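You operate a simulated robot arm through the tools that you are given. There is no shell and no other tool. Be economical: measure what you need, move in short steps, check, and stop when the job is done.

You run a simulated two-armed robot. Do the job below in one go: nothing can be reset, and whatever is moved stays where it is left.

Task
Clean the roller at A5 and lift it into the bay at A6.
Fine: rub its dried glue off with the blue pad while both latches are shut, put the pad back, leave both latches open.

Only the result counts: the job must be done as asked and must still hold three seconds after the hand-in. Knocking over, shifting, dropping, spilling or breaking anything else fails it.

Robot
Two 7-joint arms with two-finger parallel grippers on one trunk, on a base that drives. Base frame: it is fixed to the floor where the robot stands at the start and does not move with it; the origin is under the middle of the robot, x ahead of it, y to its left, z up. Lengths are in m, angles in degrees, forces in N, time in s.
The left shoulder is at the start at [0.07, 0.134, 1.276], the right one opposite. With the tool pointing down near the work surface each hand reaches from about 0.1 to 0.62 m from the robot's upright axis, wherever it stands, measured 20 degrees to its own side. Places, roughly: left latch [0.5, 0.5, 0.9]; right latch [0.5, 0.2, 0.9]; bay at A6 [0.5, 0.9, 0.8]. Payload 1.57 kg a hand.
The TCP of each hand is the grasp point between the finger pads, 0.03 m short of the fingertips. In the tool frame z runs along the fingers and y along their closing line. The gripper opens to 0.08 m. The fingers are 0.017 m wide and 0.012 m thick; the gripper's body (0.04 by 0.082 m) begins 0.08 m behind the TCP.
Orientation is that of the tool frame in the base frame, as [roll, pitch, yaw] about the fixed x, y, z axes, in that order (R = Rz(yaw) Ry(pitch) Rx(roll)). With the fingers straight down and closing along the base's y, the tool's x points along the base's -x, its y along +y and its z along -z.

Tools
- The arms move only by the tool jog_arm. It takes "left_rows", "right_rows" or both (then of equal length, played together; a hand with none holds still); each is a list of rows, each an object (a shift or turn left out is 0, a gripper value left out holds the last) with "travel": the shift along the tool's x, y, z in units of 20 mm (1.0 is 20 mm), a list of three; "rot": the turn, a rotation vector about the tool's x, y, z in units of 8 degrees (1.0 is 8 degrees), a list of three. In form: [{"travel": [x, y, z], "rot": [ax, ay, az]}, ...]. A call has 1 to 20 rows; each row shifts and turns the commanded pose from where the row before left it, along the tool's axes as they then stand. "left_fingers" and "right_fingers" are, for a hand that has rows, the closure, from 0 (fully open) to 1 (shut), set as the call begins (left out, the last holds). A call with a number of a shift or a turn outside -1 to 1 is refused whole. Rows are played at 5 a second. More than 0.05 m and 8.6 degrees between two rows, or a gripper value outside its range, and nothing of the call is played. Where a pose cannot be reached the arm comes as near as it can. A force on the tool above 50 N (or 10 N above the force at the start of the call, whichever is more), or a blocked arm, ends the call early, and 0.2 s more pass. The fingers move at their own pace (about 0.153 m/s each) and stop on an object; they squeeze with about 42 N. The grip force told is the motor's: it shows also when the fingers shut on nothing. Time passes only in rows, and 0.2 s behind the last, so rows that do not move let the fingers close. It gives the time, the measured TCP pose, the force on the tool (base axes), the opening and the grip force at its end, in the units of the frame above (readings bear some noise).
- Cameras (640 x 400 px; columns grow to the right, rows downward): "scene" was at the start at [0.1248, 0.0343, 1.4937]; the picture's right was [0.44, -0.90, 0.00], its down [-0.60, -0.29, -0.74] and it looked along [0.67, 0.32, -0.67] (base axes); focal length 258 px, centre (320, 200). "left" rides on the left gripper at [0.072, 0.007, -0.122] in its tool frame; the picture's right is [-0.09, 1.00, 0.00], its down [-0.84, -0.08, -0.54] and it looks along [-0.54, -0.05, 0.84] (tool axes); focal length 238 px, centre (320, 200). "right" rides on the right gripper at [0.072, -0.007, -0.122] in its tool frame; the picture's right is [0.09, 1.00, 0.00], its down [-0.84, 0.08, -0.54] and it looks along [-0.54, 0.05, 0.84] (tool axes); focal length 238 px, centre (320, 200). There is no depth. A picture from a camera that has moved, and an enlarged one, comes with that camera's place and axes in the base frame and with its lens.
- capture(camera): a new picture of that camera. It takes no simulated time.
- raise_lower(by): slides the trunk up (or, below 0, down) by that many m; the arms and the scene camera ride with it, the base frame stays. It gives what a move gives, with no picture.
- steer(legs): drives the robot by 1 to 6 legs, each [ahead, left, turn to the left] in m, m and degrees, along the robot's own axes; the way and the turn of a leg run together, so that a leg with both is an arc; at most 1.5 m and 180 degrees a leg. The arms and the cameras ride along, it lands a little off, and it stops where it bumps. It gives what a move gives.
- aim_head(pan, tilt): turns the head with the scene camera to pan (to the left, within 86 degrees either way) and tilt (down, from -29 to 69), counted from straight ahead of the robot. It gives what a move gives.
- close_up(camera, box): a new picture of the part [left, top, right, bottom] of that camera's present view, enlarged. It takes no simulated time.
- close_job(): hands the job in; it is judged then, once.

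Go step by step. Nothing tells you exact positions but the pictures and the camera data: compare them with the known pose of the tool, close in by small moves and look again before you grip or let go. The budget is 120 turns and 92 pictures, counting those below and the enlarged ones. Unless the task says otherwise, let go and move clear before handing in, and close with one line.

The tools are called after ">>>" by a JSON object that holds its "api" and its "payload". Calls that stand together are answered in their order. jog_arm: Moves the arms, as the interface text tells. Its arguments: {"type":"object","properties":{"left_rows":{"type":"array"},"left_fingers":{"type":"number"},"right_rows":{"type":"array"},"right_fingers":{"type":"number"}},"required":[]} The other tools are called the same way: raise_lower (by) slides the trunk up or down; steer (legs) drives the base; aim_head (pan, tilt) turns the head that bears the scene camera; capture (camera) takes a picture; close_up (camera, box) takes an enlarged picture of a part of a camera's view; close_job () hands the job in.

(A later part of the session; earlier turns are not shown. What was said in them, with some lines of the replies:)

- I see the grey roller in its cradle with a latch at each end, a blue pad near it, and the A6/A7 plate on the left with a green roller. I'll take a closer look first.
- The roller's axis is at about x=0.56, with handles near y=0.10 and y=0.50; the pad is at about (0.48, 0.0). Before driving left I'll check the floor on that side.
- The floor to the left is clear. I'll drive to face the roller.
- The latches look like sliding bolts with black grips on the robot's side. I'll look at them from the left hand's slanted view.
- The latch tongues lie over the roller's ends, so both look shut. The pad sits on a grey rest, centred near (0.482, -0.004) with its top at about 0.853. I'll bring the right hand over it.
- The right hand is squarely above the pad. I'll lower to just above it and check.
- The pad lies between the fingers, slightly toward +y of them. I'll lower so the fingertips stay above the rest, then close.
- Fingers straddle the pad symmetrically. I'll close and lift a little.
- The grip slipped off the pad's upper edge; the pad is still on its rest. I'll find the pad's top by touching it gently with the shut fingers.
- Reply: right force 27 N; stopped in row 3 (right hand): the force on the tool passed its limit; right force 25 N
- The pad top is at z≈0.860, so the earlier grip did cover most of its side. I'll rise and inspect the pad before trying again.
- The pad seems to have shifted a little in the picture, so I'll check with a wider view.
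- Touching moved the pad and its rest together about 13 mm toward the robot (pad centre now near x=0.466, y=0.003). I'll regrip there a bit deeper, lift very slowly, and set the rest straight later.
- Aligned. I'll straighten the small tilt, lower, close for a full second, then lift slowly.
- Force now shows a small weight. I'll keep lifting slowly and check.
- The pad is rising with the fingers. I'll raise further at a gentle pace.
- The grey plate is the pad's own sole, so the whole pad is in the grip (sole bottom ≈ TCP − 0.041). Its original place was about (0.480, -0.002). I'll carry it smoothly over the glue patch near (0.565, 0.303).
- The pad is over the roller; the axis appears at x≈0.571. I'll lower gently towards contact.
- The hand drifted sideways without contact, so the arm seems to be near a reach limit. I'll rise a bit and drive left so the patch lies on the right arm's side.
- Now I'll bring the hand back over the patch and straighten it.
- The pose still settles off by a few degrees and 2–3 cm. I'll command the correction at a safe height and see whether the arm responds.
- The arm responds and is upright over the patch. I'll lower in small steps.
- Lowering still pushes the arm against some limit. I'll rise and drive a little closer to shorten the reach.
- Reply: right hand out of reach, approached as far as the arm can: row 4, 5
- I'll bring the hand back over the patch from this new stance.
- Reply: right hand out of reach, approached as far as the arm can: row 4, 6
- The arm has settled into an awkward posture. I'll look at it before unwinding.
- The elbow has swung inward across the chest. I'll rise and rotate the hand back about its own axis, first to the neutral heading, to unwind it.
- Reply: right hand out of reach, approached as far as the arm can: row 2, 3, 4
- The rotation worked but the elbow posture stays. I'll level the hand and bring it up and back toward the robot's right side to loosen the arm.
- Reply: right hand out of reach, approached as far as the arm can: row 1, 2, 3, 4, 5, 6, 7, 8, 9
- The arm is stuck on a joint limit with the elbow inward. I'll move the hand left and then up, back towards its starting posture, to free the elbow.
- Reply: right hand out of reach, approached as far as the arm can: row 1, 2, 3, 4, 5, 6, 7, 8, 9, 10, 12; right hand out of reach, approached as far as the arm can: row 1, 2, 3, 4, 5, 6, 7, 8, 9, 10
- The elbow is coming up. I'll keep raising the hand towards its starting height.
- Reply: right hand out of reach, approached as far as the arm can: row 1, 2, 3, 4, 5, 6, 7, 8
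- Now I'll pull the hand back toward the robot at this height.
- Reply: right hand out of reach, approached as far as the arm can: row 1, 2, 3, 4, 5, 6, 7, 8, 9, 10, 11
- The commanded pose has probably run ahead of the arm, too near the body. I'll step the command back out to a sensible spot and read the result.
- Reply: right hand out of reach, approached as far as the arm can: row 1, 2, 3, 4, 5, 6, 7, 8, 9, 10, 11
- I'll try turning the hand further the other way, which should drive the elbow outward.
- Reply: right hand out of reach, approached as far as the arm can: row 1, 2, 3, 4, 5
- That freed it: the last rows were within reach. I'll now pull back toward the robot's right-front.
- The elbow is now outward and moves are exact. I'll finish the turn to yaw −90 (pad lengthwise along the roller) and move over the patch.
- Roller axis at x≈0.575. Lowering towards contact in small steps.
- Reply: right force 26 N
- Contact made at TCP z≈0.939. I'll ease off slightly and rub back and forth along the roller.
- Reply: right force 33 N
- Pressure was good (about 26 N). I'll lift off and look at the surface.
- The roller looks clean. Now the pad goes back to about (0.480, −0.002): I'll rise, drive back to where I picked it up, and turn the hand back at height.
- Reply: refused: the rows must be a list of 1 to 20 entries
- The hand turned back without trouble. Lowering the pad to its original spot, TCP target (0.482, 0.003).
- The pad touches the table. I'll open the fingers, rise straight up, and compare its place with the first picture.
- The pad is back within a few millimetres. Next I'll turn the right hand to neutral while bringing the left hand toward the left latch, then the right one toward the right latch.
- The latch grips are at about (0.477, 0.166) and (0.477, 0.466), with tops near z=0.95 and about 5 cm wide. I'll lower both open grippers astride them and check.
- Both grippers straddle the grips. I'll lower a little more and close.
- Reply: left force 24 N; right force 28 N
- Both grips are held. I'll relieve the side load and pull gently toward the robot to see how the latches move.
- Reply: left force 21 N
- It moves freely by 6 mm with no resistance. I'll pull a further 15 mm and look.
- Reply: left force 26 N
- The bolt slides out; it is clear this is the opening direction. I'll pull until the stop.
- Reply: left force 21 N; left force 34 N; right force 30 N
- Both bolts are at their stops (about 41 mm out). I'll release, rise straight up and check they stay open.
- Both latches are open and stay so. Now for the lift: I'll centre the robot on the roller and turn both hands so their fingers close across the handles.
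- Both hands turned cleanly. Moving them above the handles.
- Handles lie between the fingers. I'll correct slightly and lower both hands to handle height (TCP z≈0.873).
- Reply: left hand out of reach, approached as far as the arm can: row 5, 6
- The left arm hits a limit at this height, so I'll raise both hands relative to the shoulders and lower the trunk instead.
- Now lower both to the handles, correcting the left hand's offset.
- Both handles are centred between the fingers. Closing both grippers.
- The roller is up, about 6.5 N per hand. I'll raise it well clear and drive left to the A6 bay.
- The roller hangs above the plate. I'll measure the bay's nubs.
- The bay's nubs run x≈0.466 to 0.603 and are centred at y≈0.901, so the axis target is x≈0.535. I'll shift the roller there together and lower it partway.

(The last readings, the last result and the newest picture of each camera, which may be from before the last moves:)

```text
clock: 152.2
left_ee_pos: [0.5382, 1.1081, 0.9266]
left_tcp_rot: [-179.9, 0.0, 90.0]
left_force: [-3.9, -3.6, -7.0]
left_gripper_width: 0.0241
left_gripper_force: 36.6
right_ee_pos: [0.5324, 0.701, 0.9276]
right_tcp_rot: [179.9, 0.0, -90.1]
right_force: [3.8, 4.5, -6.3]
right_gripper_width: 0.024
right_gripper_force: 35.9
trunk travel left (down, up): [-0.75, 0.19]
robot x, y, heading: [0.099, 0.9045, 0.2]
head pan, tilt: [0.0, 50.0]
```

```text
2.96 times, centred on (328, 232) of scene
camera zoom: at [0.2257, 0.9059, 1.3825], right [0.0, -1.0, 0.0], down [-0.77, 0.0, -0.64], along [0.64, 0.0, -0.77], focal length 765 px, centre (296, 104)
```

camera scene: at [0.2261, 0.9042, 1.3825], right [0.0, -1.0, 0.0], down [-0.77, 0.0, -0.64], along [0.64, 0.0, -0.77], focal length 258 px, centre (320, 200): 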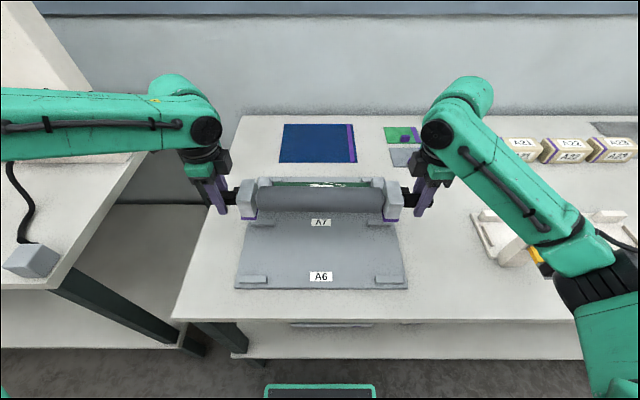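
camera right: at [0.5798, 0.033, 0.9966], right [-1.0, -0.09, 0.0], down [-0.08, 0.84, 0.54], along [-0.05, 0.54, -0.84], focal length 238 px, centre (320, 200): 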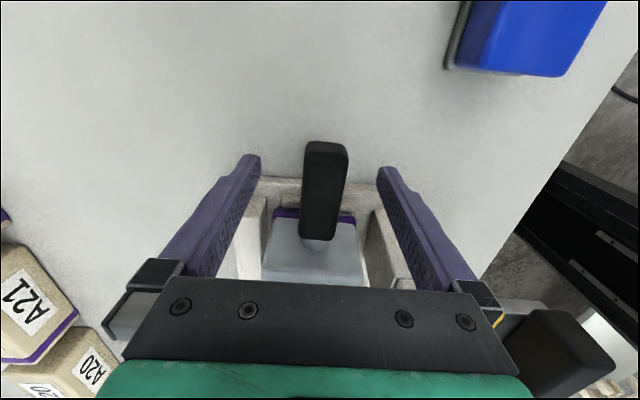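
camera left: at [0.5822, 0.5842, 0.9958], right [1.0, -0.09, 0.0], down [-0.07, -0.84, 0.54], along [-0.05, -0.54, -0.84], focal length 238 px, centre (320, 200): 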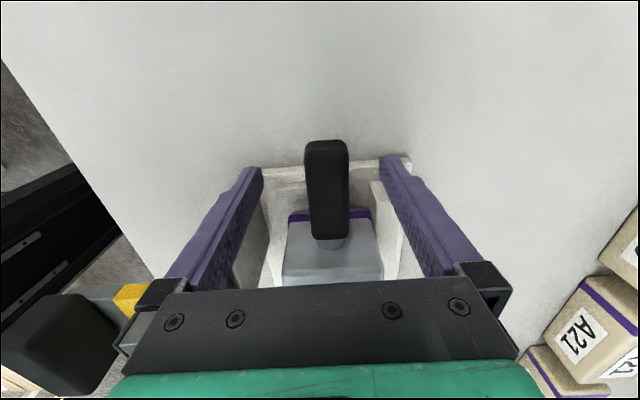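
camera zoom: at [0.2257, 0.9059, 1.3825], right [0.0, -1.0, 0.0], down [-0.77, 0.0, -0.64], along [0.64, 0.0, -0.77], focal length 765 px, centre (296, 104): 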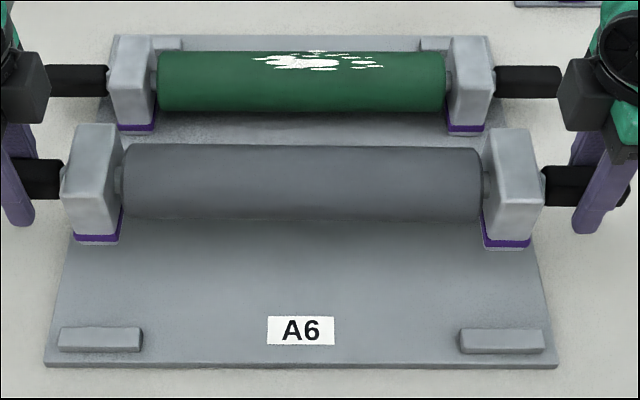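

Centred in the bay with about 4 cm margin either way. I'll take out the slight skew and lower gently.

>>> {"api": "jog_arm", "payload": {"right_rows": [{"travel": [0, -0.07, 0.2]}, {"travel": [0, -0.07, 0.4]}, {"travel": [0, 0, 0.4]}, {"travel": [0, 0, 0.4]}, {"travel": [0, 0, 0.3]}, {"travel": [0, 0, 0.2]}, {"travel": [0, 0, 0]}], "left_rows": [{"travel": [0, -0.07, 0.2]}, {"travel": [0, -0.07, 0.4]}, {"travel": [0, 0, 0.4]}, {"travel": [0, 0, 0.4]}, {"travel": [0, 0, 0.3]}, {"travel": [0, 0, 0.2]}, {"travel": [0, 0, 0]}]}}

>>> {"api": "jog_arm", "payload": {"right_rows": [{"travel": [0, 0, 0.12]}, {"travel": [0, 0, 0.12]}, {"travel": [0, 0, 0]}], "left_rows": [{"travel": [0, 0, 0.12]}, {"travel": [0, 0, 0.12]}, {"travel": [0, 0, 0]}]}}

>>> {"api": "jog_arm", "payload": {"right_rows": [{"travel": [0, 0, 0.12]}, {"travel": [0, 0, 0.12]}, {"travel": [0, 0, 0]}], "left_rows": [{"travel": [0, 0, 0.12]}, {"travel": [0, 0, 0.12]}, {"travel": [0, 0, 0]}]}}

```text
clock: 153.8
left_ee_pos: [0.5333, 1.1087, 0.8879]
left_tcp_rot: [179.9, 0.0, 90.0]
left_force: [2.6, -14.8, -5.6]
left_gripper_width: 0.0239
left_gripper_force: 36.2
right_ee_pos: [0.5359, 0.7009, 0.8884]
right_tcp_rot: [179.8, 0.0, -89.9]
right_force: [-1.8, 16.1, -7.9]
right_gripper_width: 0.0238
right_gripper_force: 36.2
trunk travel left (down, up): [-0.75, 0.19]
robot x, y, heading: [0.0978, 0.9088, 0.3]
head pan, tilt: [0.0, 50.0]
```

```text
clock: 154.6
left_ee_pos: [0.5327, 1.1086, 0.8833]
left_tcp_rot: [-180.0, 0.0, 90.1]
left_force: [1.5, -12.0, -7.8]
left_gripper_width: 0.0239
left_gripper_force: 36.4
right_ee_pos: [0.5348, 0.7009, 0.8832]
right_tcp_rot: [179.9, 0.0, -90.1]
right_force: [-0.8, 11.7, -5.6]
right_gripper_width: 0.0237
right_gripper_force: 36.0
trunk travel left (down, up): [-0.75, 0.19]
robot x, y, heading: [0.0945, 0.9118, 0.5]
head pan, tilt: [0.0, 50.0]
```

```text
clock: 155.4
left_ee_pos: [0.5334, 1.1096, 0.8798]
left_tcp_rot: [-179.9, -0.1, 90.1]
left_force: [1.1, -12.2, -10.0]
left_gripper_width: 0.0239
left_gripper_force: 36.2
right_ee_pos: [0.535, 0.7001, 0.8784]
right_tcp_rot: [180.0, 0.0, -90.1]
right_force: [-1.5, 12.5, -2.2]
right_gripper_width: 0.0241
right_gripper_force: 36.1
trunk travel left (down, up): [-0.75, 0.19]
robot x, y, heading: [0.0984, 0.9039, -0.2]
head pan, tilt: [0.0, 50.0]
```

The right end seems to begin touching. Continuing in millimetre steps.

>>> {"api": "jog_arm", "payload": {"right_rows": [{"travel": [0, 0, 0.08]}, {"travel": [0, 0, 0.0]}], "left_rows": [{"travel": [0, 0, 0.12]}, {"travel": [0, 0, 0.0]}]}}

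>>> {"api": "jog_arm", "payload": {"right_rows": [{"travel": [0, 0, 0.1]}, {"travel": [0, 0, 0.0]}], "left_rows": [{"travel": [0, 0, 0.1]}, {"travel": [0, 0, 0.0]}]}}

>>> {"api": "close_up", "payload": {"camera": "scene", "box": [220, 165, 436, 300]}}

```text
clock: 156.0
left_ee_pos: [0.5346, 1.1085, 0.876]
left_tcp_rot: [180.0, 0.0, 90.0]
left_force: [-0.6, -9.6, -3.8]
left_gripper_width: 0.0237
left_gripper_force: 36.0
right_ee_pos: [0.5343, 0.7006, 0.8766]
right_tcp_rot: [179.7, -0.2, -90.0]
right_force: [0.5, 9.3, -8.6]
right_gripper_width: 0.0237
right_gripper_force: 35.4
trunk travel left (down, up): [-0.75, 0.19]
robot x, y, heading: [0.0969, 0.9104, 0.1]
head pan, tilt: [0.0, 50.0]
```

```text
clock: 156.6
left_ee_pos: [0.5339, 1.1085, 0.8747]
left_tcp_rot: [-179.9, -0.1, 90.1]
left_force: [-2.3, -5.9, -2.4]
left_gripper_width: 0.0239
left_gripper_force: 36.2
right_ee_pos: [0.5344, 0.6999, 0.8752]
right_tcp_rot: [179.8, -0.2, -90.1]
right_force: [1.3, 5.5, -10.0]
right_gripper_width: 0.0238
right_gripper_force: 35.4
trunk travel left (down, up): [-0.75, 0.19]
robot x, y, heading: [0.0965, 0.9081, 0.2]
head pan, tilt: [0.0, 50.0]
```

```text
2.96 times, centred on (328, 232) of scene
camera zoom: at [0.2258, 0.9059, 1.3825], right [0.0, -1.0, 0.0], down [-0.77, 0.0, -0.64], along [0.64, 0.0, -0.77], focal length 765 px, centre (296, 104)
```

zoom: 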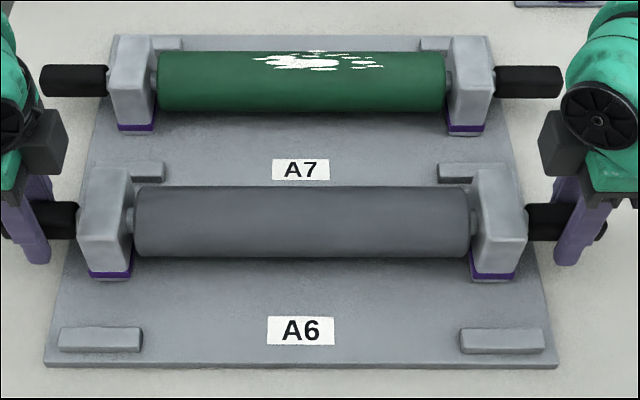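

Weight is still fully carried, so not yet seated. Continuing down.

>>> {"api": "jog_arm", "payload": {"right_rows": [{"travel": [0, 0, 0.1]}, {"travel": [0, 0, 0.1]}, {"travel": [0, 0, 0]}], "left_rows": [{"travel": [0, 0, 0.1]}, {"travel": [0, 0, 0.1]}, {"travel": [0, 0, 0]}]}}

>>> {"api": "jog_arm", "payload": {"right_rows": [{"travel": [0, 0, 0.1]}, {"travel": [0, 0, 0.1]}, {"travel": [0, 0, 0]}], "left_rows": [{"travel": [0, 0, 0.1]}, {"travel": [0, 0, 0.1]}, {"travel": [0, 0, 0]}]}}

```text
clock: 157.4
left_ee_pos: [0.5351, 1.1081, 0.8736]
left_tcp_rot: [179.6, -0.1, 90.1]
left_force: [1.0, 2.0, 19.4]
left_gripper_width: 0.0241
left_gripper_force: 35.5
right_ee_pos: [0.5336, 0.7014, 0.8747]
right_tcp_rot: [-179.7, -0.1, -90.1]
right_force: [7.5, -0.4, 4.2]
right_gripper_width: 0.0241
right_gripper_force: 36.3
trunk travel left (down, up): [-0.75, 0.19]
robot x, y, heading: [0.0973, 0.9074, 0.2]
head pan, tilt: [0.0, 50.0]
```

```text
clock: 158.1
left_ee_pos: [0.5351, 1.1088, 0.8728]
left_tcp_rot: [179.1, -0.2, 90.0]
left_force: [-4.7, 2.2, 21.6]
left_gripper_width: 0.0241
left_gripper_force: 35.9
right_ee_pos: [0.5346, 0.7003, 0.8736]
right_tcp_rot: [-179.0, 0.0, -90.2]
right_force: [1.4, -1.2, 11.4]
right_gripper_width: 0.024
right_gripper_force: 36.0
trunk travel left (down, up): [-0.75, 0.19]
robot x, y, heading: [0.1005, 0.9052, 0.3]
head pan, tilt: [0.0, 50.0]
stopped in row 3 (left hand): the force on the tool passed its limit (the readings are from after the stop); the commanded pose is now the measured one
```

Both ends are seated at z≈0.873. I'll open both grippers and rise straight up.

>>> {"api": "jog_arm", "payload": {"right_rows": [{"travel": [0, 0, 0]}, {"travel": [0, 0, 0]}, {"travel": [0, 0, 0]}], "left_rows": [{"travel": [0, 0, 0]}, {"travel": [0, 0, 0]}, {"travel": [0, 0, 0]}], "right_fingers": 0, "left_fingers": 0}}

>>> {"api": "jog_arm", "payload": {"right_rows": [{"travel": [0, 0, -0.3]}, {"travel": [0, 0, -0.6]}, {"travel": [0, 0, -0.8]}, {"travel": [0, 0, -0.8]}, {"travel": [0, 0, -0.8]}, {"travel": [0, 0, -0.8]}, {"travel": [0, 0, -0.8]}, {"travel": [0, 0, -0.8]}, {"travel": [0, 0, -0.8]}, {"travel": [0, 0, 0]}], "left_rows": [{"travel": [0, 0, -0.3]}, {"travel": [0, 0, -0.6]}, {"travel": [0, 0, -0.8]}, {"travel": [0, 0, -0.8]}, {"travel": [0, 0, -0.8]}, {"travel": [0, 0, -0.8]}, {"travel": [0, 0, -0.8]}, {"travel": [0, 0, -0.8]}, {"travel": [0, 0, -0.8]}, {"travel": [0, 0, 0]}]}}

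>>> {"api": "capture", "payload": {"camera": "scene"}}

>>> {"api": "close_up", "payload": {"camera": "scene", "box": [220, 165, 436, 300]}}

```text
clock: 158.9
left_ee_pos: [0.5371, 1.1094, 0.8715]
left_tcp_rot: [179.5, -0.1, 90.1]
left_force: [0.7, -0.5, 0.0]
left_gripper_width: 0.0799
left_gripper_force: 0.0
right_ee_pos: [0.5367, 0.7007, 0.8709]
right_tcp_rot: [-179.4, 0.1, -90.2]
right_force: [0.1, 0.0, -0.1]
right_gripper_width: 0.08
right_gripper_force: 0.0
trunk travel left (down, up): [-0.75, 0.19]
robot x, y, heading: [0.0995, 0.9071, 0.0]
head pan, tilt: [0.0, 50.0]
```

```text
clock: 161.1
left_ee_pos: [0.5369, 1.1091, 1.0013]
left_tcp_rot: [179.4, -0.2, 90.1]
left_force: [-0.4, -0.3, -0.3]
left_gripper_width: 0.0797
left_gripper_force: 0.2
right_ee_pos: [0.536, 0.7019, 1.0022]
right_tcp_rot: [-179.4, 0.0, -90.2]
right_force: [0.1, -0.5, -0.3]
right_gripper_width: 0.0799
right_gripper_force: 0.0
trunk travel left (down, up): [-0.75, 0.19]
robot x, y, heading: [0.1022, 0.9072, -0.1]
head pan, tilt: [0.0, 50.0]
```

```text
12 pictures are left
camera scene: at [0.2244, 0.906, 1.3827], right [0.0, -1.0, 0.0], down [-0.77, 0.0, -0.64], along [0.64, 0.0, -0.77], focal length 258 px, centre (320, 200)
```

scene: 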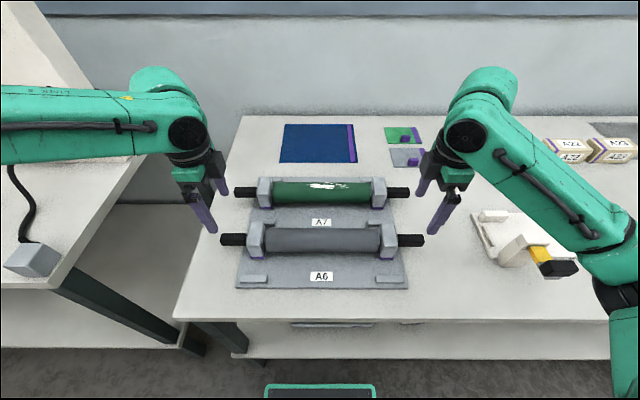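

```text
2.96 times, centred on (328, 232) of scene
camera zoom: at [0.2244, 0.906, 1.3827], right [0.0, -1.0, 0.0], down [-0.77, 0.0, -0.64], along [0.64, 0.0, -0.77], focal length 765 px, centre (296, 104)
```

zoom: 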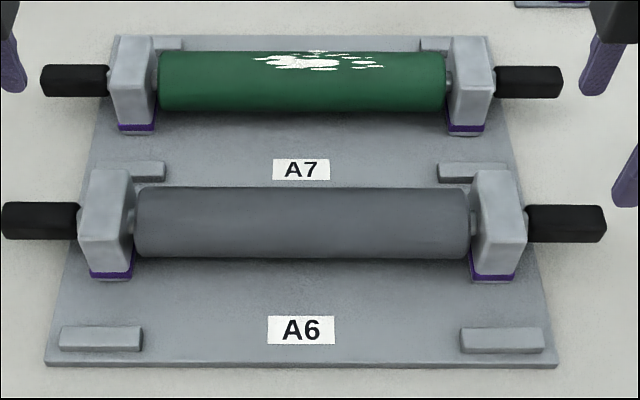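

The roller sits centred in A6 and clean. A final look at the latches and pad.

>>> {"api": "aim_head", "payload": {"pan": -50, "tilt": 35}}

>>> {"api": "capture", "payload": {"camera": "scene"}}

```text
clock: 162.3
left_ee_pos: [0.5378, 1.1098, 1.0002]
left_tcp_rot: [179.4, -0.2, 89.9]
left_force: [0.3, 0.4, -0.9]
left_gripper_width: 0.0799
left_gripper_force: 0.0
right_ee_pos: [0.5351, 0.7023, 1.0023]
right_tcp_rot: [-179.4, 0.0, -90.2]
right_force: [0.3, 0.8, 0.3]
right_gripper_width: 0.0798
right_gripper_force: 0.1
trunk travel left (down, up): [-0.75, 0.19]
robot x, y, heading: [0.0979, 0.9076, -0.0]
head pan, tilt: [-50.0, 35.0]
```

```text
10 pictures are left
camera scene: at [0.2041, 0.8385, 1.4044], right [-0.76, -0.65, 0.0], down [-0.37, 0.44, -0.82], along [0.53, -0.62, -0.57], focal length 258 px, centre (320, 200)
```

scene: 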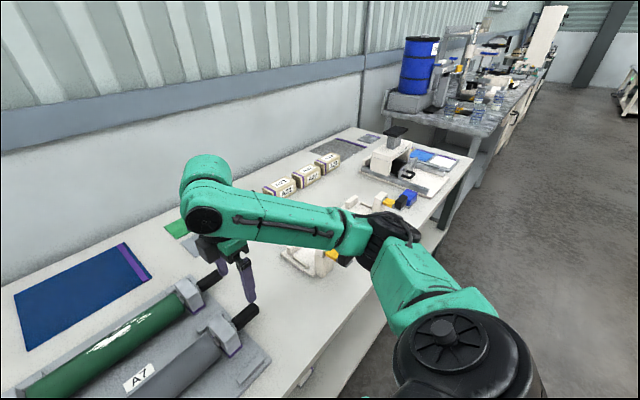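

Both latches are still out, the pad is in its place and the roller is in A6; handing in.

>>> {"api": "close_job", "payload": {}}

```text
The job is handed in.
```

The roller from A5 is rubbed clean, with both latches shut while I did it, and now sits in the A6 bay. Both latches are open, and the blue pad is back about 5 mm from where it started.
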